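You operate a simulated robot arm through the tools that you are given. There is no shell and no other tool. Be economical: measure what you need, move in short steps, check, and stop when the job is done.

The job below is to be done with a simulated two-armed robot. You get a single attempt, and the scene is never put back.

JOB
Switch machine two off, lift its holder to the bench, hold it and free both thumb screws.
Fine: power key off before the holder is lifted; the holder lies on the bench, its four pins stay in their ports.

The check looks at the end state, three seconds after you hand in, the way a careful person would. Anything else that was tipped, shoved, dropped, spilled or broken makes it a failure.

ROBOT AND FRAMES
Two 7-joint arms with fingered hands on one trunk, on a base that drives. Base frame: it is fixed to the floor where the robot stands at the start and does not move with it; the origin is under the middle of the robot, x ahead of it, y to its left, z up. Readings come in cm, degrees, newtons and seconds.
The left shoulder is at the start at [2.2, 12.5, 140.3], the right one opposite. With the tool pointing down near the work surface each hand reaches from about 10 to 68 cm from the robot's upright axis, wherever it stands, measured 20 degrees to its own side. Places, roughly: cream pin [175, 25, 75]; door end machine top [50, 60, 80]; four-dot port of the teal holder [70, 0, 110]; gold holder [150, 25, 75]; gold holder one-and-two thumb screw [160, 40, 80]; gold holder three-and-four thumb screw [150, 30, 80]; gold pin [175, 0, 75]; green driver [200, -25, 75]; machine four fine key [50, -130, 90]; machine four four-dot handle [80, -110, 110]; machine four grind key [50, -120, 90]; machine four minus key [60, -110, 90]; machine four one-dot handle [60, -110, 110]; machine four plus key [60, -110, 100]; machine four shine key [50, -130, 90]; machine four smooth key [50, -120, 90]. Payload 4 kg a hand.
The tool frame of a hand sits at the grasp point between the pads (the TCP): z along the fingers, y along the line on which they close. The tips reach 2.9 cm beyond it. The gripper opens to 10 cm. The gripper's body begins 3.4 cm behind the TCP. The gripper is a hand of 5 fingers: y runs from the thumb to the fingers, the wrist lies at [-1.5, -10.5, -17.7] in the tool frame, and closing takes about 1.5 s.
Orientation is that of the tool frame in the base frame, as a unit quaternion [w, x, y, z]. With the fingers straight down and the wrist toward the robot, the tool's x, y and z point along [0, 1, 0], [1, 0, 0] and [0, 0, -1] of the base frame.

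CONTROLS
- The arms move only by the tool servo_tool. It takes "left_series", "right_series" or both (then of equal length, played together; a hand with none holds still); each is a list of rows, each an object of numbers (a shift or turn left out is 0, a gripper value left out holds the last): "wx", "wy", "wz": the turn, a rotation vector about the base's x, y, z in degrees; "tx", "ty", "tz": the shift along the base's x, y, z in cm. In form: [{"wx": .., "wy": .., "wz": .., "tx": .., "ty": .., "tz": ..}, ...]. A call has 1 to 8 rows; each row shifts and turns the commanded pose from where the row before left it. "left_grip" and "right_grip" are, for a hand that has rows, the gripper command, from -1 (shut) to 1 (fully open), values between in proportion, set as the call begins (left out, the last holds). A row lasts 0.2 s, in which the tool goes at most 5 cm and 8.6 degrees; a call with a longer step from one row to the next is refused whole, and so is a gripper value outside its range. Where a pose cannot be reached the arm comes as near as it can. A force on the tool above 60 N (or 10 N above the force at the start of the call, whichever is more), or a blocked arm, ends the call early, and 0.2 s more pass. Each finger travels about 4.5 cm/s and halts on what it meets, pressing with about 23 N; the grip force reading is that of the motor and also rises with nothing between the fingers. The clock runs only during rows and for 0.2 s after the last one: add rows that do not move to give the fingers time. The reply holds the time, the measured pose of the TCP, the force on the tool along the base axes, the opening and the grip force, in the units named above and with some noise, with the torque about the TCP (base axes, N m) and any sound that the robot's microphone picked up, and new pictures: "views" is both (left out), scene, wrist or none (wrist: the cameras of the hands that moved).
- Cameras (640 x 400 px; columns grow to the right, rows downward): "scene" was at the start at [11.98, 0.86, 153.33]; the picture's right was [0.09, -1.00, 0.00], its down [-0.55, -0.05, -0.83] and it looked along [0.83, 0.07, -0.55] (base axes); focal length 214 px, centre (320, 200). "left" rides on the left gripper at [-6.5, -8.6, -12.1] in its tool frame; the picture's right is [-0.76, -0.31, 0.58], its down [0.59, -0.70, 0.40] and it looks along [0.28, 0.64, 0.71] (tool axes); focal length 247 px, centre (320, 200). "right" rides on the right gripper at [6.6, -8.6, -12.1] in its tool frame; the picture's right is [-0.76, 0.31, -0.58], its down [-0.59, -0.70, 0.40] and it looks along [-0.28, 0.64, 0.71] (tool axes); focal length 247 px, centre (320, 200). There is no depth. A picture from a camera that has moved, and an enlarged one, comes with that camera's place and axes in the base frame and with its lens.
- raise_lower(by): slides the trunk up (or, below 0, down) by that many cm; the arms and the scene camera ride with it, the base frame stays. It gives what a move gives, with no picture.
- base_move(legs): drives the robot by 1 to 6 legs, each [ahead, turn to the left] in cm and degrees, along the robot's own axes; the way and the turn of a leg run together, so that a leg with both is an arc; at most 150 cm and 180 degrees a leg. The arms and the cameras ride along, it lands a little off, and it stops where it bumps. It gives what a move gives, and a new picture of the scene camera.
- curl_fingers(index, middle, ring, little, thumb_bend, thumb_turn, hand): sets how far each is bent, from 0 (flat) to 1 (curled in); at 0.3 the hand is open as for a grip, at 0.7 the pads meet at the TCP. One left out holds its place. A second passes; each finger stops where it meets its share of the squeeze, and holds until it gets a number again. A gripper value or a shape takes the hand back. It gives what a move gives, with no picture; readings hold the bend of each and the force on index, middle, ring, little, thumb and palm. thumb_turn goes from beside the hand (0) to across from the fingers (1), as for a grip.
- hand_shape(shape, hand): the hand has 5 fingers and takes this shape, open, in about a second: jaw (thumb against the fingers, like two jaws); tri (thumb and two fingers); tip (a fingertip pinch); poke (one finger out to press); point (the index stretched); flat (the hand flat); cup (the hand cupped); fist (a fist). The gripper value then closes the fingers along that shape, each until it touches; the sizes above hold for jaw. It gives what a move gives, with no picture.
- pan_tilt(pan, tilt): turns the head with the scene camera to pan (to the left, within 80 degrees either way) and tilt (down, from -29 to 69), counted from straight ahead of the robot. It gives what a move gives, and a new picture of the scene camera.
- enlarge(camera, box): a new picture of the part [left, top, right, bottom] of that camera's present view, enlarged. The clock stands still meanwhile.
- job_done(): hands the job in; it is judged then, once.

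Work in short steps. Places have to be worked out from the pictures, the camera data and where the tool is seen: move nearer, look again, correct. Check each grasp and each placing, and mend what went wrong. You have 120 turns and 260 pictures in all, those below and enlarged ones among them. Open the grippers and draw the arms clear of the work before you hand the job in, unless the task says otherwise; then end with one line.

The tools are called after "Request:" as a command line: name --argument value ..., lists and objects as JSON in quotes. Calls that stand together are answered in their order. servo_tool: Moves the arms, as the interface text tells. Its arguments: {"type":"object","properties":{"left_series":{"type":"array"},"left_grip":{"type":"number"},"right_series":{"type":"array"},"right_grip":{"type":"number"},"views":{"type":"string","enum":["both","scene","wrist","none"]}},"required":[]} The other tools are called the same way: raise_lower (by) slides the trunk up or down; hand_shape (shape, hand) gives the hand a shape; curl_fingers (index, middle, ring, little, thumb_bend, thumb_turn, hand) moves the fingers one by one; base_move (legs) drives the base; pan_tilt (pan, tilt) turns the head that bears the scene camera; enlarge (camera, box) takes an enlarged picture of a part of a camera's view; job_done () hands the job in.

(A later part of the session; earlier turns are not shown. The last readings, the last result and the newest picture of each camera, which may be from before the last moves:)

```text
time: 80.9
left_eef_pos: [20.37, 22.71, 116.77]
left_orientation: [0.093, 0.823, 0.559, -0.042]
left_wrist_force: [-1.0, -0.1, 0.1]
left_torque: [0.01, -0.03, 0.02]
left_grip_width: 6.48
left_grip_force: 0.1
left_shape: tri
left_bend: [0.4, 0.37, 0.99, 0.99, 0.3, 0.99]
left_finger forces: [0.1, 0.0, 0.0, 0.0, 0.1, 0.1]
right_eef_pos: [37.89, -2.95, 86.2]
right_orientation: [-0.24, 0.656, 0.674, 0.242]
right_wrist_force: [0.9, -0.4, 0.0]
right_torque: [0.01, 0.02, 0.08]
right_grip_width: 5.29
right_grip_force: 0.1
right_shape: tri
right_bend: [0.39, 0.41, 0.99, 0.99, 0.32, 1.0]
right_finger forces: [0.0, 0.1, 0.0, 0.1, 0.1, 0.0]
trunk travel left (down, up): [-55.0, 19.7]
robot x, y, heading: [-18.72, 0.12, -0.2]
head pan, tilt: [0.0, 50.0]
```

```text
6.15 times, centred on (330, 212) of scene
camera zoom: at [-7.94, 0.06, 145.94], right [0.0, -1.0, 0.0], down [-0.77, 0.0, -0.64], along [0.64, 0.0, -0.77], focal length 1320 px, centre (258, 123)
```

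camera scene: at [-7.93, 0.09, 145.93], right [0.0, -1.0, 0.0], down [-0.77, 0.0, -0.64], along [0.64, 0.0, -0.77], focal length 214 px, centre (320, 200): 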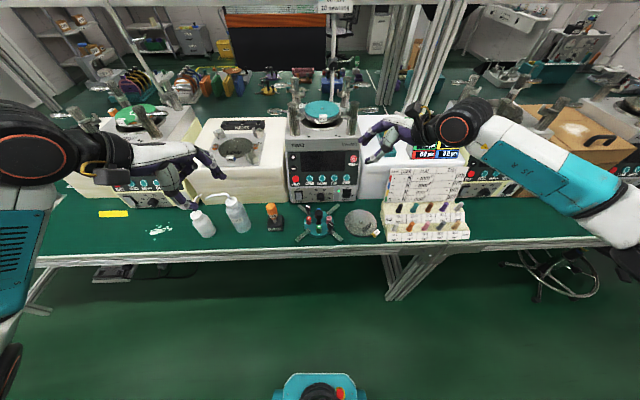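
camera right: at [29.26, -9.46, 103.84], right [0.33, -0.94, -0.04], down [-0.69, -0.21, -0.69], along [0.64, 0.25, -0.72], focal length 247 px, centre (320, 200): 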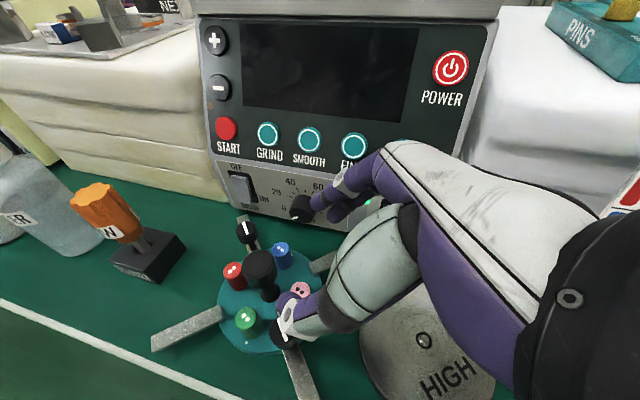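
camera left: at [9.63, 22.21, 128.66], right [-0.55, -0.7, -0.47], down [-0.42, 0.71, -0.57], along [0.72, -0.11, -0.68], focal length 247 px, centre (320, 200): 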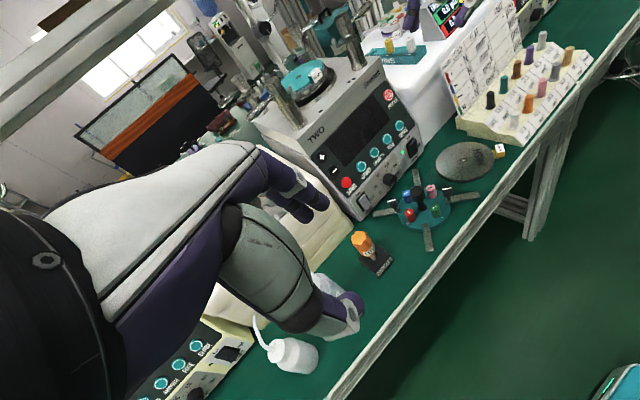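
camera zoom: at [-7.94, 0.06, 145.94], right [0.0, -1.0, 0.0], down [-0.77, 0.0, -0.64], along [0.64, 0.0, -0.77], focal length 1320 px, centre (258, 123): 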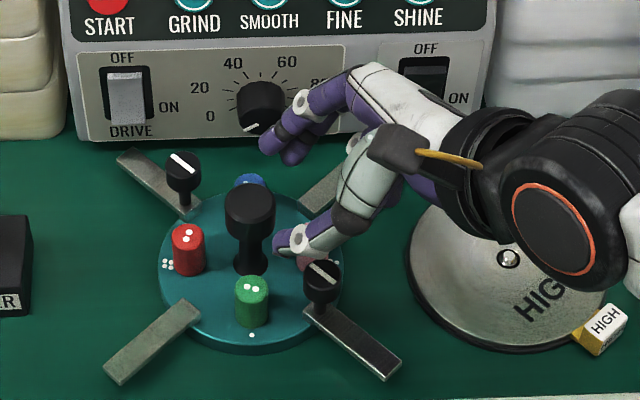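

Good alignment. Final 3 cm in, then close.

Request:
servo_tool --right_series '[{"ty": 1.0, "tz": -1.2}, {"ty": 1.0, "tz": -1.2}, {"tx": -0.1, "ty": 0.1, "tz": -0.1}, {}]' --views "none"

Request:
enlarge --camera "left" --box '[370, 140, 490, 230]'

Request:
enlarge --camera "scene" --box '[280, 180, 380, 245]'

Request:
enlarge --camera "right" --box '[200, 180, 400, 330]'

```text
time: 81.9
left_eef_pos: [20.58, 22.71, 116.75]
left_orientation: [0.093, 0.823, 0.559, -0.042]
left_wrist_force: [0.4, -0.3, -0.3]
left_torque: [-0.03, 0.0, 0.0]
left_grip_width: 6.52
left_grip_force: 0.1
left_shape: tri
left_bend: [0.4, 0.37, 0.99, 0.99, 0.3, 0.99]
left_finger forces: [0.0, 0.1, 0.0, 0.0, 0.0, 0.0]
right_eef_pos: [37.88, -0.88, 83.73]
right_orientation: [-0.24, 0.656, 0.673, 0.242]
right_wrist_force: [0.4, 0.5, 1.1]
right_torque: [-0.02, -0.01, 0.0]
right_grip_width: 5.26
right_grip_force: 0.1
right_shape: tri
right_bend: [0.39, 0.41, 0.99, 0.99, 0.32, 1.0]
right_finger forces: [0.0, 0.0, 0.0, 0.0, 0.0, 0.0]
trunk travel left (down, up): [-55.0, 19.7]
robot x, y, heading: [-18.95, 0.31, -0.5]
head pan, tilt: [0.0, 50.0]
```

```text
4.44 times, centred on (430, 185) of left
camera zoom: at [9.59, 22.21, 128.66], right [-0.55, -0.7, -0.47], down [-0.42, 0.71, -0.57], along [0.72, -0.11, -0.68], focal length 1098 px, centre (-169, 267)
```

zoom: 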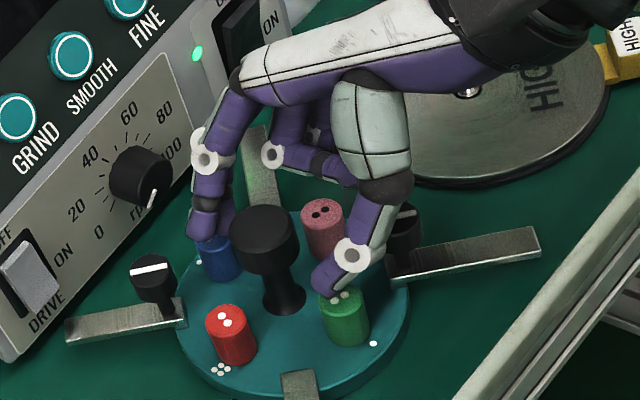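

```text
6.15 times, centred on (330, 212) of scene
camera zoom: at [-7.93, 0.1, 145.93], right [0.0, -1.0, 0.0], down [-0.77, 0.0, -0.64], along [0.64, 0.0, -0.77], focal length 1320 px, centre (258, 123)
```

zoom: 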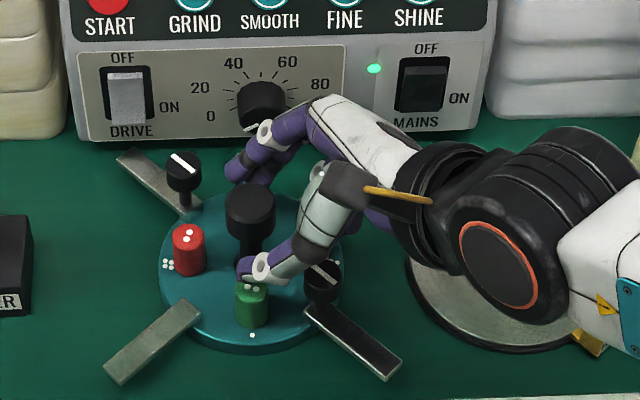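

```text
2.67 times, centred on (300, 255) of right
camera zoom: at [29.16, -3.72, 97.08], right [0.33, -0.94, -0.04], down [-0.69, -0.21, -0.69], along [0.64, 0.25, -0.72], focal length 659 px, centre (373, 53)
```

zoom: 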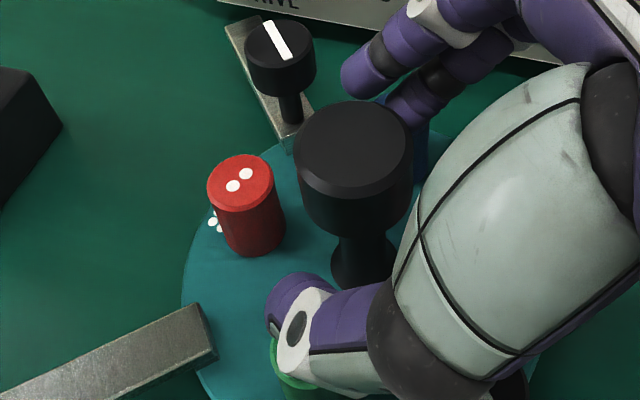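

Thumb hovers just above the green pin. I raise 0.3 cm and close onto the knob head.

Request:
servo_tool --right_series '[{"tz": 0.3}, {}, {}, {}, {}, {}]' --right_grip -1 --views "none"

Request:
enlarge --camera "left" --box '[370, 140, 490, 230]'

Request:
enlarge --camera "scene" --box '[280, 180, 380, 245]'

Request:
enlarge --camera "right" --box '[200, 180, 400, 330]'

```text
time: 83.3
left_eef_pos: [20.5, 22.71, 116.82]
left_orientation: [0.092, 0.823, 0.559, -0.042]
left_wrist_force: [0.4, 0.2, -0.6]
left_torque: [-0.04, 0.02, 0.0]
left_grip_width: 6.46
left_grip_force: 0.0
left_shape: tri
left_bend: [0.4, 0.37, 0.99, 0.99, 0.3, 0.99]
left_finger forces: [0.0, 0.0, 0.1, 0.0, 0.0, 0.0]
right_eef_pos: [37.76, -0.92, 83.95]
right_orientation: [-0.24, 0.657, 0.673, 0.242]
right_wrist_force: [0.7, -0.2, -0.6]
right_torque: [-0.05, 0.04, 0.04]
right_grip_width: 2.32
right_grip_force: 22.4
right_shape: tri
right_bend: [0.74, 0.54, 1.0, 1.0, 0.5, 1.0]
right_finger forces: [11.3, 10.8, 0.0, 0.0, 20.6, 0.0]
trunk travel left (down, up): [-55.0, 19.7]
robot x, y, heading: [-18.93, 0.0, -0.4]
head pan, tilt: [0.0, 50.0]
```

```text
4.44 times, centred on (430, 185) of left
camera zoom: at [9.59, 22.2, 128.66], right [-0.55, -0.7, -0.47], down [-0.42, 0.71, -0.57], along [0.72, -0.11, -0.68], focal length 1098 px, centre (-169, 267)
```

zoom: 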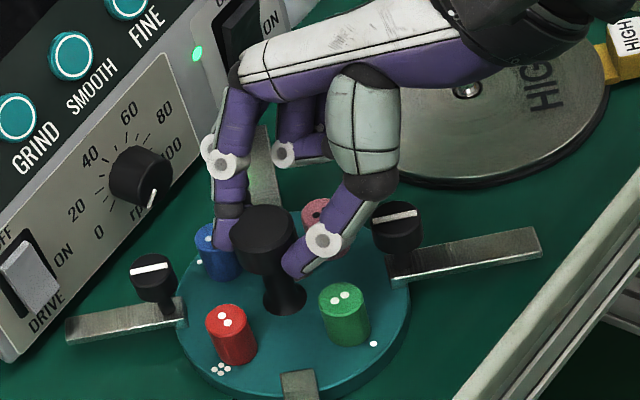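

```text
6.15 times, centred on (330, 212) of scene
camera zoom: at [-7.92, 0.09, 145.93], right [0.0, -1.0, 0.0], down [-0.77, 0.0, -0.64], along [0.64, 0.0, -0.77], focal length 1320 px, centre (258, 123)
```

zoom: 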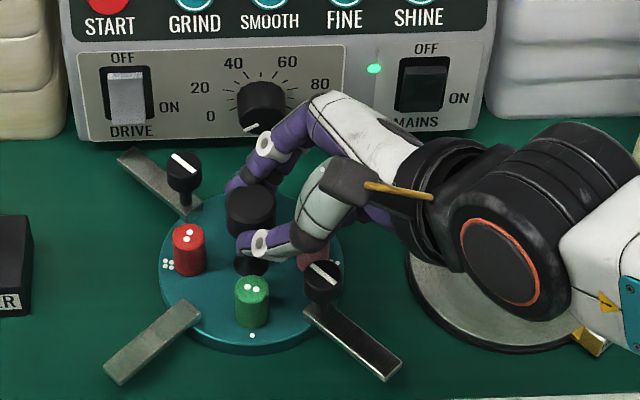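

```text
2.67 times, centred on (300, 255) of right
camera zoom: at [29.16, -3.74, 97.39], right [0.33, -0.94, -0.04], down [-0.69, -0.21, -0.69], along [0.64, 0.25, -0.72], focal length 659 px, centre (373, 53)
```

zoom: 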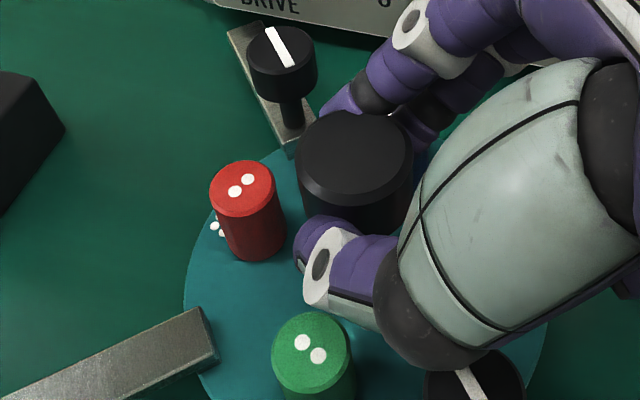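

Firm hold by the right hand (11/11/21 N), and the back-left screw is fully open to the left hand. I set the left hand to a fingertip pinch, level it, yaw to about −40°, and bring it above the screw.

Request:
hand_shape --hand "left" --shape "tip"

Request:
servo_tool --left_series '[{"wx": 5.7, "tx": 3, "ty": -2.5}, {"wx": 5.7, "tx": 3, "ty": -2.5}, {"wz": -6.5, "tx": 3, "ty": -2.5}, {"wz": -6.5, "tx": 3, "ty": -2.5}, {"wz": -6.5, "tx": 3, "ty": -2.5}, {"tx": 3, "ty": -2.8}, {"tx": 3, "ty": -2.8, "tz": -2}, {}]' --left_grip 0.3

Request:
enlarge --camera "left" --box '[240, 160, 480, 340]'

```text
time: 84.2
left_eef_pos: [20.48, 22.68, 116.65]
left_orientation: [0.092, 0.822, 0.56, -0.042]
left_wrist_force: [-0.2, 0.9, 0.4]
left_torque: [-0.02, 0.01, 0.01]
left_grip_width: 9.98
left_grip_force: 0.1
left_shape: tip
left_bend: [0.3, 0.98, 0.99, 0.99, 0.3, 0.98]
left_finger forces: [0.1, 0.0, 0.0, 0.1, 0.0, 0.1]
right_eef_pos: [37.74, -0.9, 83.98]
right_orientation: [-0.24, 0.657, 0.673, 0.242]
right_wrist_force: [1.2, 0.2, -0.2]
right_torque: [-0.04, 0.02, 0.0]
right_grip_width: 2.27
right_grip_force: 22.9
right_shape: tri
right_bend: [0.74, 0.54, 1.0, 1.0, 0.5, 1.0]
right_finger forces: [11.5, 11.1, 0.0, 0.0, 20.7, 0.1]
trunk travel left (down, up): [-55.0, 19.7]
robot x, y, heading: [-18.59, 0.24, 0.0]
head pan, tilt: [0.0, 50.0]
```

```text
time: 86.0
left_eef_pos: [41.61, 4.66, 114.66]
left_orientation: [0.011, 0.91, 0.414, 0.013]
left_wrist_force: [-0.3, -0.1, 0.4]
left_torque: [0.01, 0.02, -0.01]
left_grip_width: 6.53
left_grip_force: 0.0
left_shape: tip
left_bend: [0.43, 0.98, 0.99, 0.99, 0.3, 0.99]
left_finger forces: [0.1, 0.1, 0.1, 0.0, 0.0, 0.0]
right_eef_pos: [37.68, -0.99, 83.98]
right_orientation: [-0.239, 0.657, 0.673, 0.241]
right_wrist_force: [-0.7, 0.8, 0.6]
right_torque: [-0.04, 0.07, 0.0]
right_grip_width: 2.28
right_grip_force: 23.4
right_shape: tri
right_bend: [0.74, 0.54, 1.0, 1.0, 0.5, 1.0]
right_finger forces: [10.9, 11.5, 0.0, 0.0, 21.5, 0.0]
trunk travel left (down, up): [-55.0, 19.7]
robot x, y, heading: [-19.28, -0.03, -0.3]
head pan, tilt: [0.0, 50.0]
camera scene: at [-7.93, 0.13, 145.93], right [0.0, -1.0, 0.0], down [-0.77, 0.0, -0.64], along [0.64, 0.0, -0.77], focal length 214 px, centre (320, 200)
camera left: at [30.32, 5.52, 126.28], right [-0.71, -0.37, -0.6], down [-0.13, 0.9, -0.41], along [0.69, -0.22, -0.69], focal length 247 px, centre (320, 200)
```

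scene: 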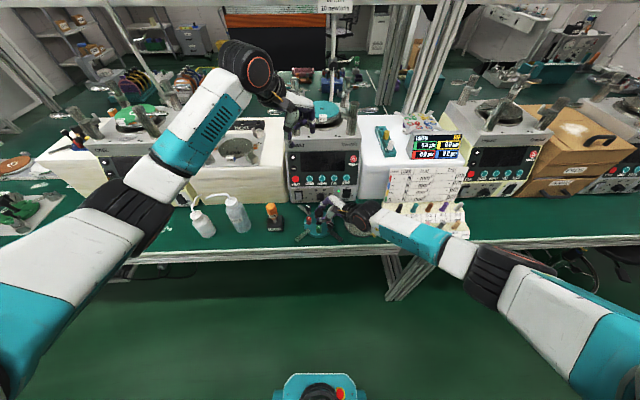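
left: 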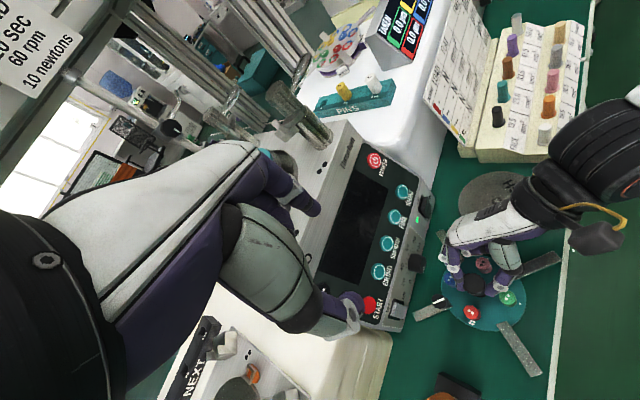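

```text
2.22 times, centred on (360, 250) of left
camera zoom: at [30.32, 5.52, 126.28], right [-0.71, -0.37, -0.6], down [-0.13, 0.9, -0.41], along [0.69, -0.22, -0.69], focal length 549 px, centre (231, 89)
```

zoom: 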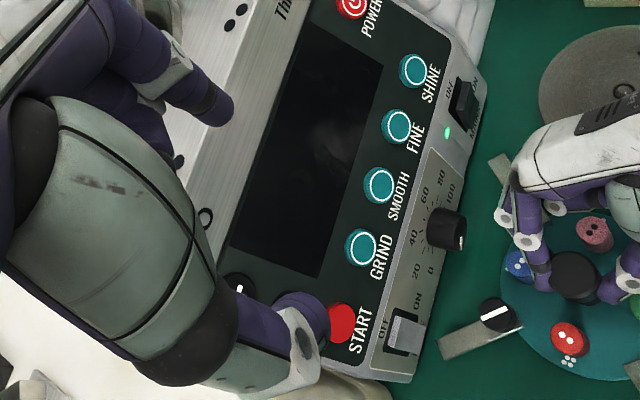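

The screw projects at (41.7, 4.3), consistent. I descend to z≈92 over it and check clearance to the panel.

Request:
servo_tool --left_series '[{"wz": -5, "tz": -4}, {"wz": -5, "tz": -4.5, "ty": -0.15}, {"tz": -4.5, "ty": -0.15}, {"tz": -4.5}, {"tz": -4.5}, {}]'

Request:
enlarge --camera "left" --box '[240, 160, 480, 340]'

Request:
enlarge --camera "scene" --box '[250, 150, 390, 245]'

Request:
enlarge --camera "right" --box '[160, 80, 400, 230]'

```text
time: 87.4
left_eef_pos: [41.6, 4.22, 92.76]
left_orientation: [0.013, 0.943, 0.332, 0.011]
left_wrist_force: [0.7, 0.6, -0.1]
left_torque: [0.02, 0.01, -0.01]
left_grip_width: 6.55
left_grip_force: 0.0
left_shape: tip
left_bend: [0.43, 0.98, 0.99, 0.99, 0.3, 0.99]
left_finger forces: [0.0, 0.0, 0.0, 0.0, 0.0, 0.0]
right_eef_pos: [37.81, -0.96, 84.0]
right_orientation: [-0.239, 0.658, 0.672, 0.241]
right_wrist_force: [-0.6, -1.4, 0.7]
right_torque: [-0.06, 0.03, 0.02]
right_grip_width: 2.31
right_grip_force: 23.3
right_shape: tri
right_bend: [0.74, 0.54, 1.0, 1.0, 0.5, 1.0]
right_finger forces: [10.6, 11.9, 0.0, 0.1, 21.6, 0.1]
trunk travel left (down, up): [-55.0, 19.7]
robot x, y, heading: [-18.97, -0.41, -0.3]
head pan, tilt: [0.0, 50.0]
camera scene: at [-7.92, 0.07, 145.93], right [0.0, -1.0, 0.0], down [-0.77, 0.0, -0.64], along [0.64, 0.0, -0.77], focal length 214 px, centre (320, 200)
camera left: at [30.6, 7.05, 104.25], right [-0.77, -0.25, -0.6], down [0.03, 0.91, -0.41], along [0.64, -0.34, -0.69], focal length 247 px, centre (320, 200)
```

scene: 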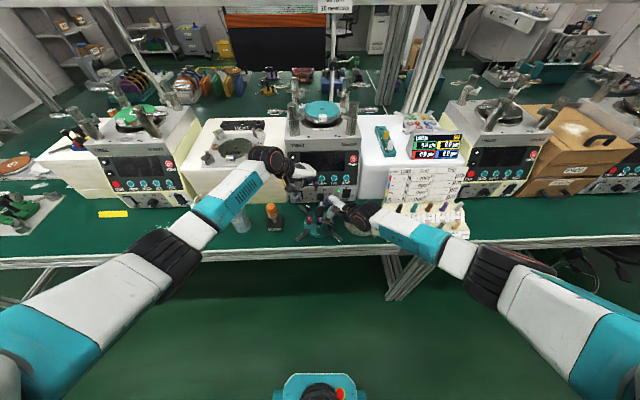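
left: 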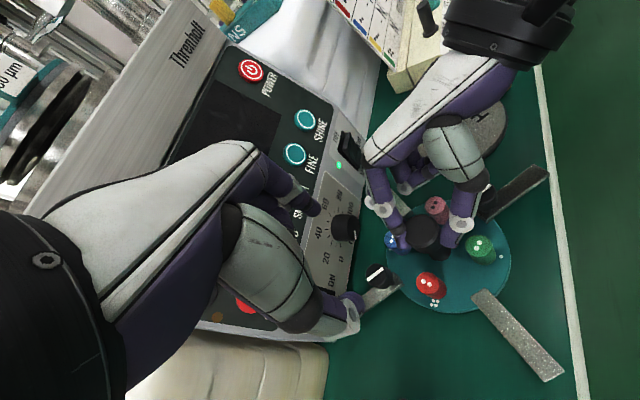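

```text
2.22 times, centred on (360, 250) of left
camera zoom: at [30.6, 7.05, 104.25], right [-0.77, -0.25, -0.6], down [0.03, 0.91, -0.41], along [0.64, -0.34, -0.69], focal length 549 px, centre (231, 89)
```

zoom: 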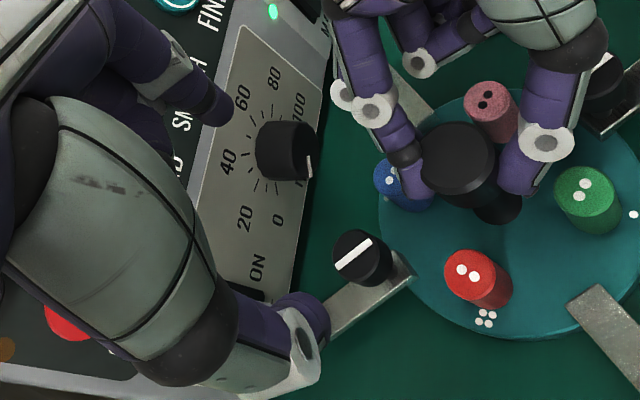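

```text
4.21 times, centred on (320, 198) of scene
camera zoom: at [-7.92, 0.07, 145.93], right [0.0, -1.0, 0.0], down [-0.77, 0.0, -0.64], along [0.64, 0.0, -0.77], focal length 903 px, centre (320, 210)
```

zoom: 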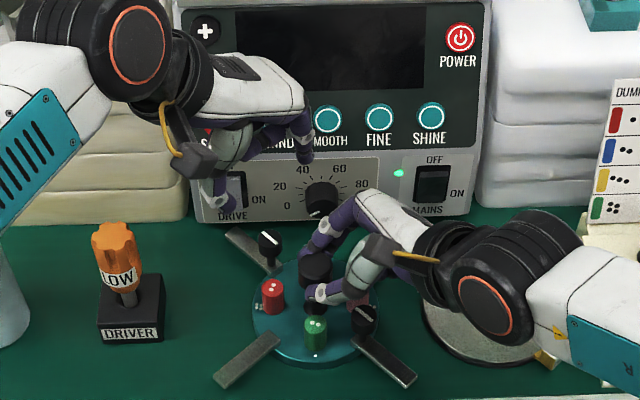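

```text
2.67 times, centred on (280, 155) of right
camera zoom: at [29.16, -3.76, 97.39], right [0.33, -0.94, -0.04], down [-0.69, -0.21, -0.69], along [0.64, 0.25, -0.72], focal length 659 px, centre (427, 320)
```

zoom: 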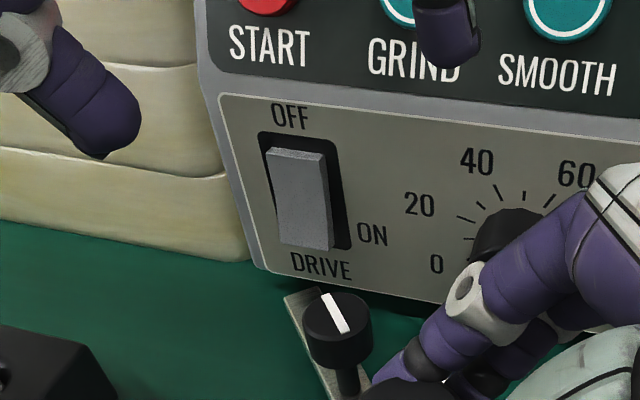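

Centred well (yaw −51°). I narrow the pinch to ~4.5 cm and descend to z≈84.3.

Request:
servo_tool --left_series '[{"tz": -1}, {"tz": -2}, {"tz": -2}, {"tz": -2}, {"tz": -1.3}, {}]' --left_grip -0.1 --views "none"

Request:
enlarge --camera "left" --box '[240, 160, 480, 340]'

Request:
enlarge --camera "scene" --box '[250, 150, 390, 245]'

Request:
enlarge --camera "right" --box '[160, 100, 400, 250]'

```text
time: 88.8
left_eef_pos: [41.62, 4.31, 84.32]
left_orientation: [0.013, 0.943, 0.332, 0.012]
left_wrist_force: [0.0, 0.2, -0.1]
left_torque: [-0.02, 0.04, 0.04]
left_grip_width: 4.58
left_grip_force: 0.1
left_shape: tip
left_bend: [0.46, 0.98, 0.99, 0.99, 0.39, 1.0]
left_finger forces: [0.0, 0.1, 0.0, 0.1, 0.0, 0.1]
right_eef_pos: [37.78, -0.92, 84.08]
right_orientation: [-0.24, 0.657, 0.673, 0.242]
right_wrist_force: [-0.6, -0.7, -0.6]
right_torque: [-0.09, 0.01, 0.01]
right_grip_width: 2.29
right_grip_force: 22.7
right_shape: tri
right_bend: [0.74, 0.54, 1.0, 1.0, 0.5, 1.0]
right_finger forces: [10.6, 11.8, 0.0, 0.1, 21.6, 0.1]
trunk travel left (down, up): [-55.0, 19.7]
robot x, y, heading: [-18.79, 0.24, -0.2]
head pan, tilt: [0.0, 50.0]
```

```text
2.22 times, centred on (360, 250) of left
camera zoom: at [30.62, 7.08, 95.95], right [-0.77, -0.25, -0.6], down [0.03, 0.91, -0.41], along [0.64, -0.33, -0.69], focal length 549 px, centre (231, 89)
```

zoom: 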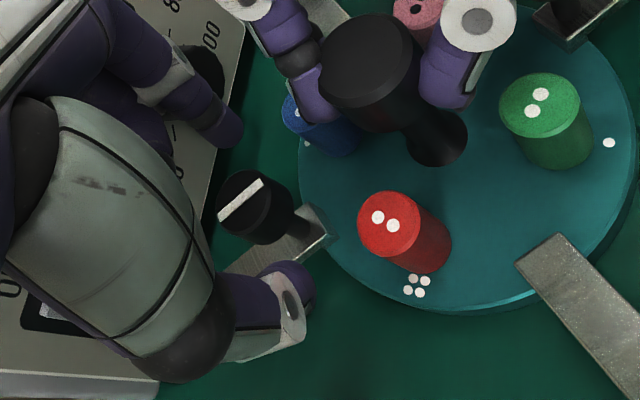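

```text
4.21 times, centred on (320, 198) of scene
camera zoom: at [-7.92, 0.06, 145.93], right [0.0, -1.0, 0.0], down [-0.77, 0.0, -0.64], along [0.64, 0.0, -0.77], focal length 903 px, centre (320, 210)
```

zoom: 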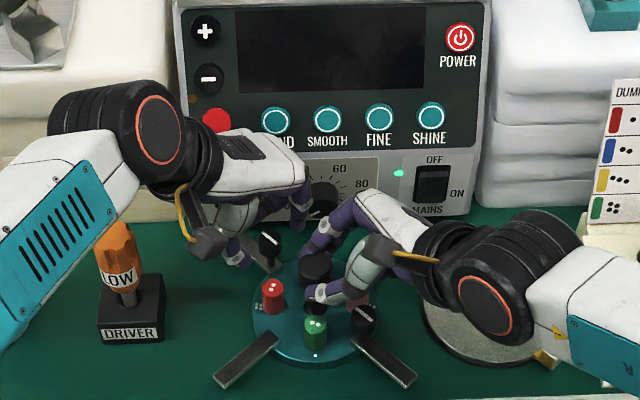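

```text
2.67 times, centred on (280, 175) of right
camera zoom: at [29.16, -3.76, 97.39], right [0.33, -0.94, -0.04], down [-0.69, -0.21, -0.69], along [0.64, 0.25, -0.72], focal length 659 px, centre (427, 267)
```

zoom: 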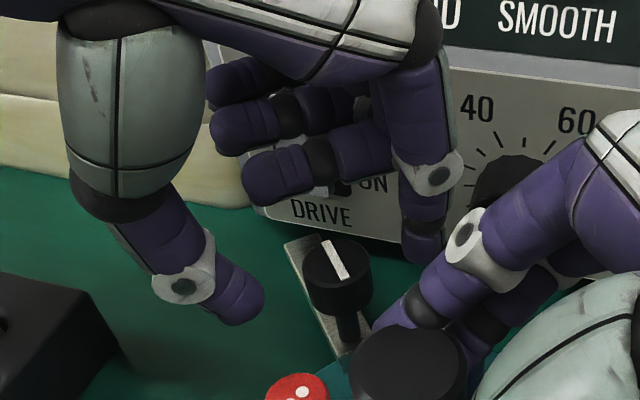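

Thumb and index straddle the cap neatly. Lower 0.8 cm and close.

Request:
servo_tool --left_series '[{"tz": -0.4}, {"tz": -0.4}, {}]' --views "none"

Request:
servo_tool --left_series '[{}, {}, {}, {}, {}]' --left_grip -1 --views "none"

Request:
enlarge --camera "right" --box '[160, 100, 400, 250]'

Request:
enlarge --camera "left" --box '[240, 160, 480, 340]'

```text
time: 89.6
left_eef_pos: [41.56, 4.32, 83.59]
left_orientation: [0.013, 0.943, 0.333, 0.01]
left_wrist_force: [0.6, -0.2, -0.4]
left_torque: [0.02, -0.02, 0.01]
left_grip_width: 4.58
left_grip_force: 0.2
left_shape: tip
left_bend: [0.46, 0.98, 0.99, 0.99, 0.39, 1.0]
left_finger forces: [0.1, 0.0, 0.0, 0.0, 0.0, 0.1]
right_eef_pos: [37.85, -1.04, 83.98]
right_orientation: [-0.24, 0.656, 0.673, 0.241]
right_wrist_force: [-1.2, -1.1, 0.6]
right_torque: [-0.1, 0.06, -0.01]
right_grip_width: 2.31
right_grip_force: 22.8
right_shape: tri
right_bend: [0.74, 0.54, 1.0, 1.0, 0.5, 1.0]
right_finger forces: [10.6, 12.0, 0.0, 0.1, 21.6, 0.0]
trunk travel left (down, up): [-55.0, 19.7]
robot x, y, heading: [-18.68, -0.19, 0.0]
head pan, tilt: [0.0, 50.0]
```

```text
time: 90.8
left_eef_pos: [41.56, 4.38, 83.57]
left_orientation: [0.012, 0.943, 0.333, 0.01]
left_wrist_force: [-1.0, -1.3, 0.3]
left_torque: [0.0, 0.01, 0.0]
left_grip_width: 1.44
left_grip_force: 23.4
left_shape: tip
left_bend: [0.64, 1.0, 1.0, 1.0, 0.58, 1.0]
left_finger forces: [19.8, 0.0, 0.0, 0.0, 20.8, 0.1]
right_eef_pos: [37.78, -0.91, 84.09]
right_orientation: [-0.24, 0.656, 0.673, 0.243]
right_wrist_force: [1.7, 1.4, -0.1]
right_torque: [-0.07, 0.04, -0.01]
right_grip_width: 2.32
right_grip_force: 23.1
right_shape: tri
right_bend: [0.74, 0.54, 1.0, 1.0, 0.5, 1.0]
right_finger forces: [11.4, 12.1, 0.0, 0.1, 20.9, 0.0]
trunk travel left (down, up): [-55.0, 19.7]
robot x, y, heading: [-18.73, 0.14, -0.5]
head pan, tilt: [0.0, 50.0]
```

```text
2.67 times, centred on (280, 175) of right
camera zoom: at [29.17, -3.75, 97.39], right [0.33, -0.94, -0.04], down [-0.69, -0.21, -0.69], along [0.64, 0.25, -0.72], focal length 659 px, centre (427, 267)
```

zoom: 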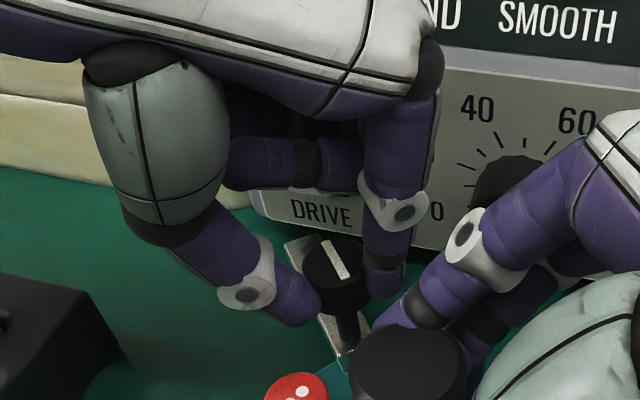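

```text
2.22 times, centred on (360, 250) of left
camera zoom: at [30.56, 7.04, 95.15], right [-0.77, -0.25, -0.59], down [0.03, 0.91, -0.41], along [0.64, -0.34, -0.69], focal length 549 px, centre (231, 89)
```

zoom: 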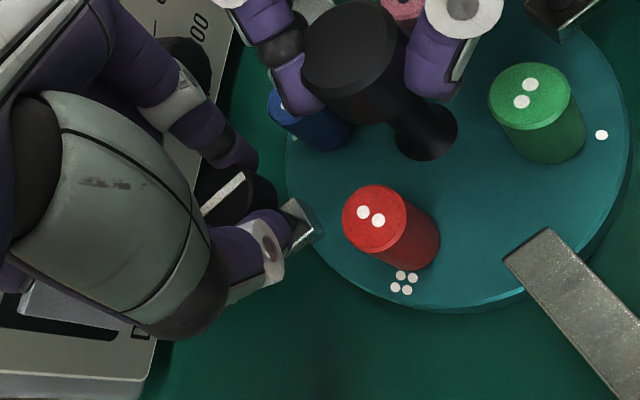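

Good pinch (20 N each side). Turn counter-clockwise 24° and check.

Request:
servo_tool --left_series '[{"wz": 6}, {"wz": 6}, {"wz": 6}, {"wz": 6}, {}]' --views "none"

Request:
enlarge --camera "right" --box '[160, 100, 400, 250]'

Request:
enlarge --camera "scene" --box '[250, 150, 390, 245]'

```text
time: 92.0
left_eef_pos: [41.48, 4.08, 83.67]
left_orientation: [0.01, 0.853, 0.521, 0.013]
left_wrist_force: [-6.5, -7.2, 0.4]
left_torque: [-0.17, 0.15, -0.09]
left_grip_width: 1.26
left_grip_force: 23.0
left_shape: tip
left_bend: [0.64, 1.0, 1.0, 1.0, 0.72, 1.0]
left_finger forces: [24.6, 0.0, 0.0, 0.1, 21.2, 0.0]
right_eef_pos: [37.8, -0.77, 84.08]
right_orientation: [-0.238, 0.657, 0.673, 0.242]
right_wrist_force: [5.6, 6.9, -0.2]
right_torque: [0.02, -0.12, 0.0]
right_grip_width: 2.24
right_grip_force: 23.0
right_shape: tri
right_bend: [0.74, 0.54, 1.0, 1.0, 0.51, 1.0]
right_finger forces: [14.5, 11.9, 0.0, 0.1, 18.9, 0.1]
trunk travel left (down, up): [-55.0, 19.7]
robot x, y, heading: [-18.84, 0.34, -0.3]
head pan, tilt: [0.0, 50.0]
```

```text
2.67 times, centred on (280, 175) of right
camera zoom: at [29.18, -3.69, 97.43], right [0.33, -0.94, -0.04], down [-0.69, -0.21, -0.69], along [0.64, 0.25, -0.72], focal length 659 px, centre (427, 267)
```

zoom: 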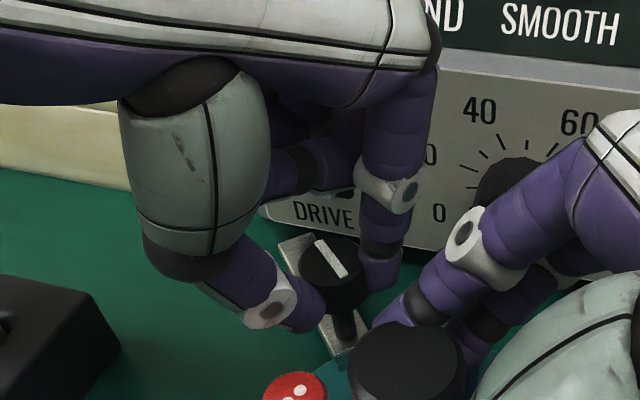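

```text
4.21 times, centred on (320, 198) of scene
camera zoom: at [-7.9, 0.09, 145.93], right [0.0, -1.0, 0.0], down [-0.77, 0.0, -0.64], along [0.64, 0.0, -0.77], focal length 903 px, centre (320, 210)
```

zoom: 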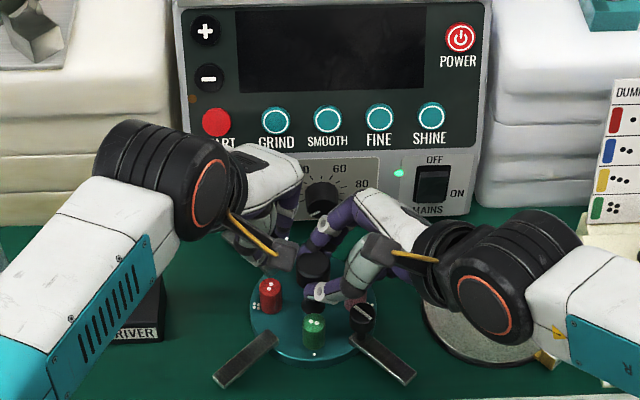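

The stripe seems to have moved little; zoom in on the cap to measure.

Request:
enlarge --camera "right" --box '[255, 170, 335, 230]'

Request:
enlarge --camera "left" --box '[280, 180, 440, 300]'

```text
6.67 times, centred on (295, 200) of right
camera zoom: at [29.18, -3.69, 97.43], right [0.33, -0.94, -0.04], down [-0.69, -0.21, -0.69], along [0.64, 0.25, -0.72], focal length 1646 px, centre (487, 200)
```

zoom: 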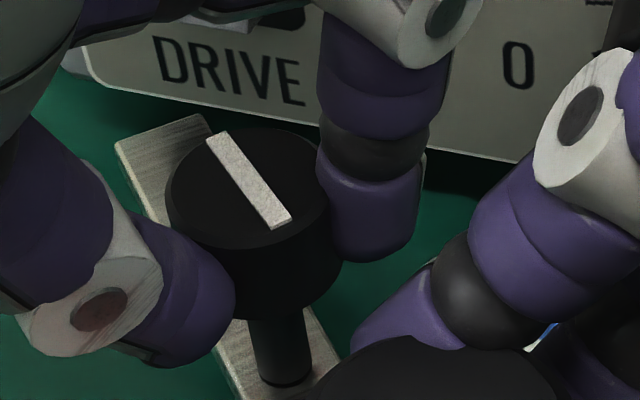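

```text
3.33 times, centred on (360, 240) of left
camera zoom: at [30.37, 2.35, 95.18], right [-0.6, -0.54, -0.59], down [-0.34, 0.84, -0.42], along [0.72, -0.04, -0.69], focal length 823 px, centre (187, 67)
```

zoom: 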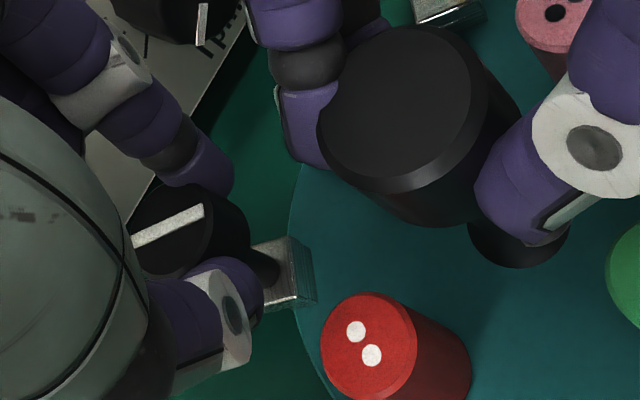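

Measured: the cap centre is really ≈ (42.05, 4.65), so I pinched off-centre (~0.6 cm) and it slipped. I open, rewind to yaw ≈ −55°, recentre, and re-pinch.

Request:
servo_tool --left_series '[{}, {}, {}, {"wz": -7, "tx": 0.15, "ty": 0.15}, {"wz": -7, "tx": 0.2, "ty": 0.2}, {"wz": -7, "tx": 0.2, "ty": 0.2}, {"wz": -7}, {}]' --left_grip -0.1 --views "none"

Request:
enlarge --camera "left" --box '[280, 180, 440, 300]'

Request:
enlarge --camera "right" --box '[235, 160, 335, 230]'

```text
time: 93.8
left_eef_pos: [42.07, 4.85, 83.56]
left_orientation: [0.014, 0.954, 0.299, 0.01]
left_wrist_force: [0.1, 0.2, 0.5]
left_torque: [0.03, 0.01, -0.04]
left_grip_width: 4.43
left_grip_force: 0.0
left_shape: tip
left_bend: [0.46, 0.98, 0.99, 0.99, 0.4, 1.0]
left_finger forces: [0.0, 0.0, 0.0, 0.1, 0.0, 0.0]
right_eef_pos: [37.75, -0.91, 84.12]
right_orientation: [-0.239, 0.656, 0.674, 0.241]
right_wrist_force: [1.2, -1.5, 0.9]
right_torque: [-0.06, 0.0, 0.04]
right_grip_width: 2.28
right_grip_force: 23.2
right_shape: tri
right_bend: [0.74, 0.54, 1.0, 1.0, 0.51, 1.0]
right_finger forces: [12.0, 12.9, 0.0, 0.1, 22.8, 0.0]
trunk travel left (down, up): [-55.0, 19.7]
robot x, y, heading: [-18.98, 0.36, -0.1]
head pan, tilt: [0.0, 50.0]
```

```text
3.33 times, centred on (360, 240) of left
camera zoom: at [31.31, 8.36, 95.19], right [-0.78, -0.19, -0.59], down [0.09, 0.91, -0.41], along [0.62, -0.38, -0.69], focal length 823 px, centre (187, 67)
```

zoom: 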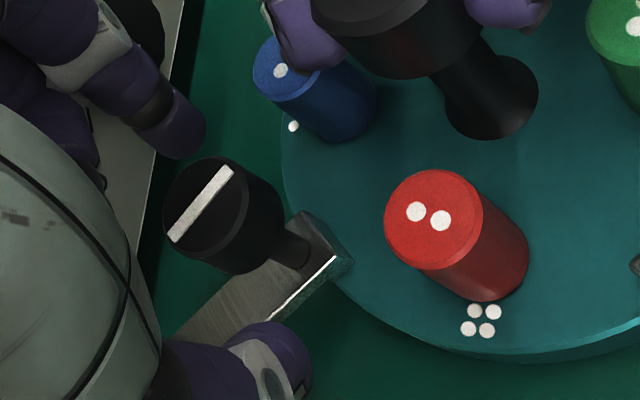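

```text
5.71 times, centred on (285, 195) of right
camera zoom: at [29.16, -3.79, 97.39], right [0.33, -0.94, -0.04], down [-0.69, -0.21, -0.69], along [0.64, 0.25, -0.72], focal length 1411 px, centre (520, 229)
```

zoom: 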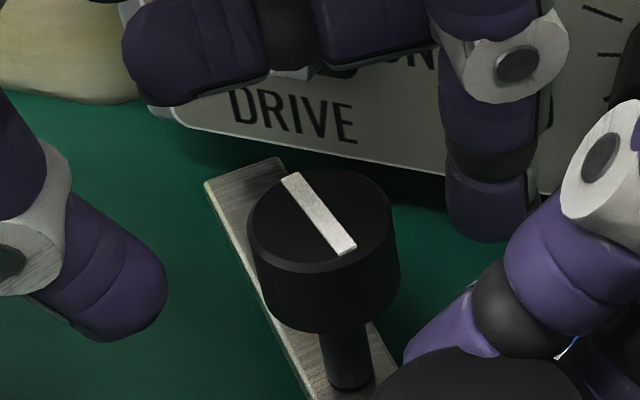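

Now the thumb–index line passes through the cap centre. Close and turn +24° again.

Request:
servo_tool --left_series '[{"tz": -0.2, "ty": -0.1}, {}, {}, {}, {}]' --left_grip -1 --views "none"

Request:
enlarge --camera "right" --box '[235, 160, 335, 230]'

Request:
servo_tool --left_series '[{"wz": 5}, {"wz": 5}, {"wz": 5}, {"wz": 5}, {"wz": 5}, {}]' --views "none"

Request:
enlarge --camera "right" --box '[235, 160, 335, 230]'

```text
time: 95.0
left_eef_pos: [42.05, 4.76, 83.3]
left_orientation: [0.013, 0.954, 0.299, 0.011]
left_wrist_force: [2.5, 2.0, -0.4]
left_torque: [0.07, -0.04, 0.0]
left_grip_width: 1.54
left_grip_force: 22.6
left_shape: tip
left_bend: [0.63, 1.0, 1.0, 1.0, 0.57, 1.0]
left_finger forces: [20.4, 0.0, 0.0, 0.1, 20.5, 0.0]
right_eef_pos: [37.79, -0.97, 84.0]
right_orientation: [-0.24, 0.657, 0.672, 0.242]
right_wrist_force: [-0.7, -3.2, 1.9]
right_torque: [-0.09, 0.05, 0.04]
right_grip_width: 2.3
right_grip_force: 23.2
right_shape: tri
right_bend: [0.74, 0.54, 1.0, 1.0, 0.51, 1.0]
right_finger forces: [11.9, 12.8, 0.0, 0.0, 23.6, 0.1]
trunk travel left (down, up): [-55.0, 19.7]
robot x, y, heading: [-18.76, 0.37, -0.1]
head pan, tilt: [0.0, 50.0]
```

```text
5.71 times, centred on (285, 195) of right
camera zoom: at [29.16, -3.77, 97.38], right [0.33, -0.94, -0.04], down [-0.69, -0.21, -0.69], along [0.64, 0.25, -0.72], focal length 1411 px, centre (520, 229)
```

zoom: 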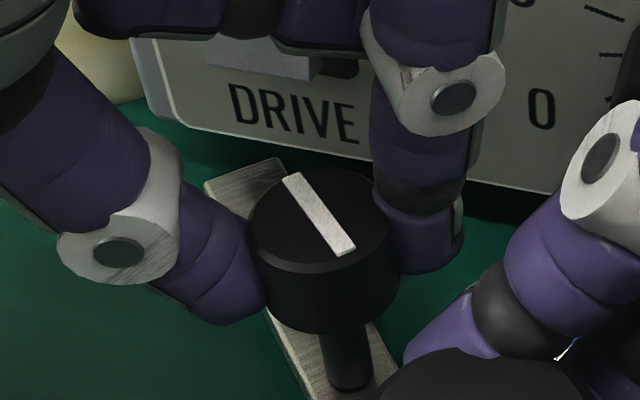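

```text
time: 96.4
left_eef_pos: [42.07, 4.65, 83.37]
left_orientation: [0.011, 0.867, 0.499, 0.012]
left_wrist_force: [-4.4, -3.2, -0.2]
left_torque: [-0.09, 0.04, -0.09]
left_grip_width: 1.33
left_grip_force: 23.2
left_shape: tip
left_bend: [0.64, 1.0, 1.0, 1.0, 0.58, 1.0]
left_finger forces: [22.1, 0.0, 0.0, 0.0, 22.6, 0.1]
right_eef_pos: [37.8, -0.84, 84.05]
right_orientation: [-0.24, 0.656, 0.673, 0.242]
right_wrist_force: [2.9, 3.5, -0.6]
right_torque: [-0.03, -0.04, 0.0]
right_grip_width: 2.25
right_grip_force: 22.7
right_shape: tri
right_bend: [0.74, 0.54, 1.0, 1.0, 0.51, 1.0]
right_finger forces: [13.9, 12.7, 0.0, 0.0, 20.5, 0.0]
trunk travel left (down, up): [-55.0, 19.7]
robot x, y, heading: [-19.03, 0.04, 0.1]
head pan, tilt: [0.0, 50.0]
```

```text
5.71 times, centred on (285, 195) of right
camera zoom: at [29.17, -3.72, 97.41], right [0.33, -0.94, -0.04], down [-0.69, -0.21, -0.69], along [0.64, 0.25, -0.72], focal length 1411 px, centre (520, 229)
```

zoom: 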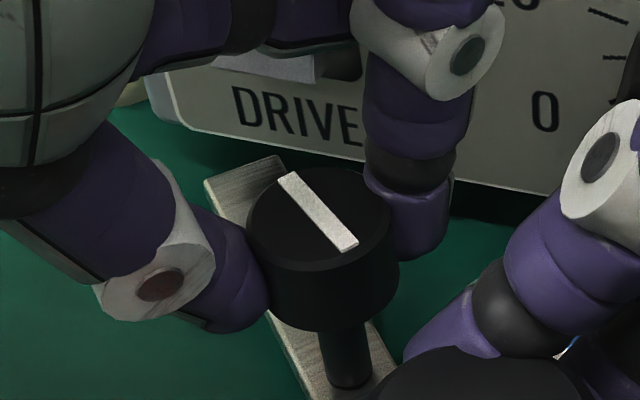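

Only ~5° of cap rotation per stroke: the very fingertips slip. I'll re-pinch with the pads proper (TCP ~2 cm lower at cap height; fingers straddle the arm) starting at yaw −48°.

Request:
servo_tool --left_series '[{}, {}, {}, {"wz": -6}, {"wz": -6}, {"wz": -6}, {}]' --left_grip -0.25 --views "none"

Request:
servo_tool --left_series '[{"tz": -0.5}, {"tz": -0.5}, {"tz": -0.5}, {"tz": -0.4}, {}]' --views "none"

Request:
enlarge --camera "right" --box '[225, 140, 345, 230]'

Request:
enlarge --camera "left" --box '[240, 160, 480, 340]'

```text
time: 98.0
left_eef_pos: [41.95, 4.7, 83.36]
left_orientation: [0.012, 0.934, 0.356, 0.01]
left_wrist_force: [-0.1, 0.6, 0.0]
left_torque: [0.0, 0.02, 0.0]
left_grip_width: 3.75
left_grip_force: 0.0
left_shape: tip
left_bend: [0.5, 0.98, 0.99, 1.0, 0.42, 1.0]
left_finger forces: [0.0, 0.0, 0.0, 0.1, 0.1, 0.1]
right_eef_pos: [37.64, -1.0, 83.94]
right_orientation: [-0.239, 0.657, 0.673, 0.241]
right_wrist_force: [-1.0, -1.1, 2.6]
right_torque: [-0.07, 0.05, 0.0]
right_grip_width: 2.28
right_grip_force: 23.2
right_shape: tri
right_bend: [0.74, 0.54, 1.0, 1.0, 0.51, 1.0]
right_finger forces: [12.0, 12.2, 0.0, 0.0, 23.1, 0.0]
trunk travel left (down, up): [-55.0, 19.7]
robot x, y, heading: [-18.62, 0.19, -0.1]
head pan, tilt: [0.0, 50.0]
```

```text
time: 99.2
left_eef_pos: [42.09, 4.66, 81.67]
left_orientation: [0.014, 0.934, 0.357, 0.012]
left_wrist_force: [0.7, -0.2, 4.0]
left_torque: [0.01, 0.0, 0.02]
left_grip_width: 3.73
left_grip_force: 0.1
left_shape: tip
left_bend: [0.5, 0.98, 0.99, 1.0, 0.42, 1.0]
left_finger forces: [0.1, 3.3, 0.0, 0.1, 0.1, 0.0]
right_eef_pos: [37.67, -0.96, 84.07]
right_orientation: [-0.239, 0.657, 0.673, 0.242]
right_wrist_force: [-0.4, -0.7, 0.1]
right_torque: [-0.05, 0.03, 0.0]
right_grip_width: 2.27
right_grip_force: 23.5
right_shape: tri
right_bend: [0.74, 0.54, 1.0, 1.0, 0.51, 1.0]
right_finger forces: [11.9, 12.3, 0.0, 0.0, 22.6, 0.0]
trunk travel left (down, up): [-55.0, 19.7]
robot x, y, heading: [-19.2, 0.05, -0.4]
head pan, tilt: [0.0, 50.0]
```

```text
4.44 times, centred on (285, 185) of right
camera zoom: at [29.14, -3.77, 97.4], right [0.33, -0.94, -0.04], down [-0.69, -0.21, -0.69], along [0.64, 0.25, -0.72], focal length 1098 px, centre (476, 267)
```

zoom: 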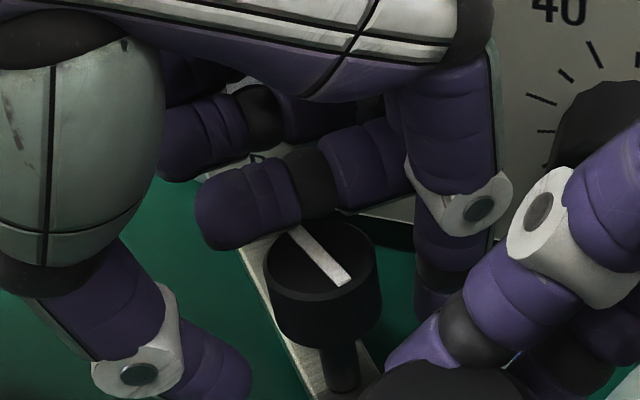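

```text
2.22 times, centred on (360, 250) of left
camera zoom: at [31.02, 6.91, 93.15], right [-0.75, -0.29, -0.6], down [-0.02, 0.91, -0.41], along [0.66, -0.3, -0.69], focal length 549 px, centre (231, 89)
```

zoom: 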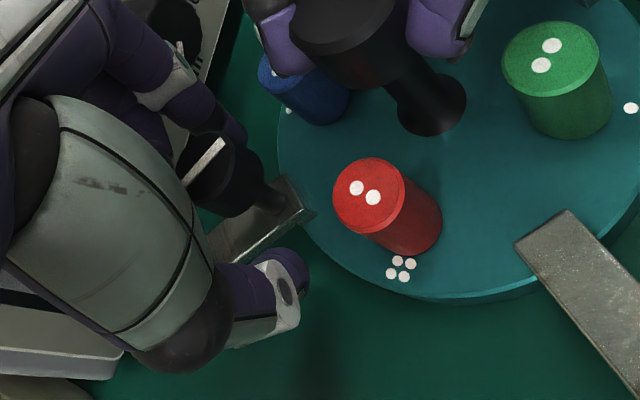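

The curled middle finger touched the cap top. I raise 0.35 cm, pinch (more pad contact than before), and turn 42°.

Request:
servo_tool --left_series '[{"tz": 0.4}, {}, {}, {}, {}]' --left_grip -1 --views "none"

Request:
servo_tool --left_series '[{"wz": 6}, {"wz": 6}, {"wz": 6}, {"wz": 6}, {"wz": 6}, {"wz": 6}, {"wz": 6}, {}]' --views "none"

Request:
enlarge --camera "right" --box '[225, 140, 345, 230]'

Request:
enlarge --camera "left" --box '[240, 160, 480, 340]'

```text
time: 100.4
left_eef_pos: [42.07, 4.71, 81.83]
left_orientation: [0.013, 0.934, 0.357, 0.011]
left_wrist_force: [2.3, 1.2, -2.0]
left_torque: [0.01, -0.02, 0.02]
left_grip_width: 1.23
left_grip_force: 23.0
left_shape: tip
left_bend: [0.63, 1.0, 1.0, 1.0, 0.72, 1.0]
left_finger forces: [23.7, 0.1, 0.0, 0.0, 21.4, 0.0]
right_eef_pos: [37.78, -0.9, 84.06]
right_orientation: [-0.24, 0.656, 0.673, 0.242]
right_wrist_force: [-3.2, -0.1, 4.7]
right_torque: [-0.02, 0.11, 0.1]
right_grip_width: 2.27
right_grip_force: 22.8
right_shape: tri
right_bend: [0.74, 0.54, 1.0, 1.0, 0.5, 1.0]
right_finger forces: [11.1, 11.1, 0.0, 0.0, 24.4, 0.0]
trunk travel left (down, up): [-55.0, 19.7]
robot x, y, heading: [-19.11, 0.11, -0.2]
head pan, tilt: [0.0, 50.0]
```

```text
time: 102.2
left_eef_pos: [42.04, 4.71, 82.02]
left_orientation: [0.008, 0.745, 0.667, 0.015]
left_wrist_force: [-2.0, -2.1, -0.6]
left_torque: [-0.01, 0.01, -0.02]
left_grip_width: 1.05
left_grip_force: 22.7
left_shape: tip
left_bend: [0.64, 1.0, 1.0, 1.0, 0.71, 1.0]
left_finger forces: [23.9, 0.0, 0.0, 0.1, 24.6, 0.1]
right_eef_pos: [37.72, -0.93, 84.0]
right_orientation: [-0.239, 0.656, 0.673, 0.243]
right_wrist_force: [2.4, 1.6, 4.8]
right_torque: [0.01, -0.06, 0.05]
right_grip_width: 2.27
right_grip_force: 23.0
right_shape: tri
right_bend: [0.74, 0.54, 1.0, 1.0, 0.51, 1.0]
right_finger forces: [13.0, 12.3, 0.1, 0.0, 22.0, 0.0]
trunk travel left (down, up): [-55.0, 19.7]
robot x, y, heading: [-18.93, 0.11, -0.5]
head pan, tilt: [0.0, 50.0]
```

```text
4.44 times, centred on (285, 185) of right
camera zoom: at [29.17, -3.75, 97.42], right [0.33, -0.94, -0.04], down [-0.69, -0.21, -0.69], along [0.64, 0.25, -0.72], focal length 1098 px, centre (476, 267)
```

zoom: 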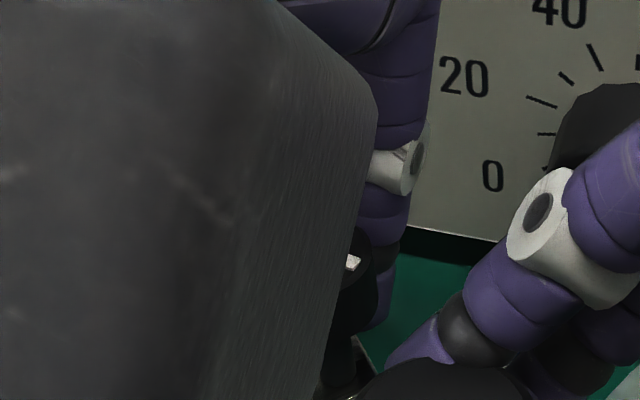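

```text
2.22 times, centred on (360, 250) of left
camera zoom: at [32.29, -0.99, 93.47], right [-0.37, -0.72, -0.59], down [-0.62, 0.66, -0.41], along [0.69, 0.22, -0.69], focal length 549 px, centre (231, 89)
```

zoom: 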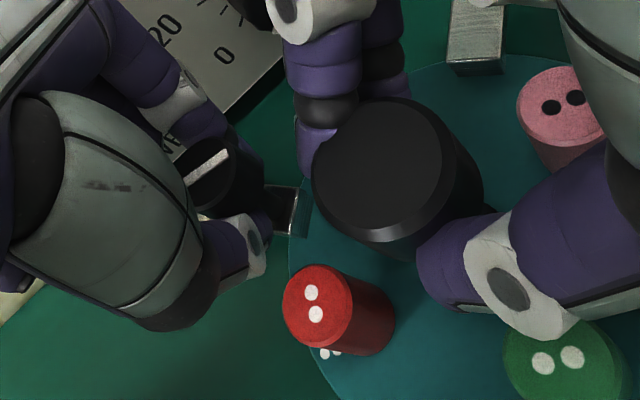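

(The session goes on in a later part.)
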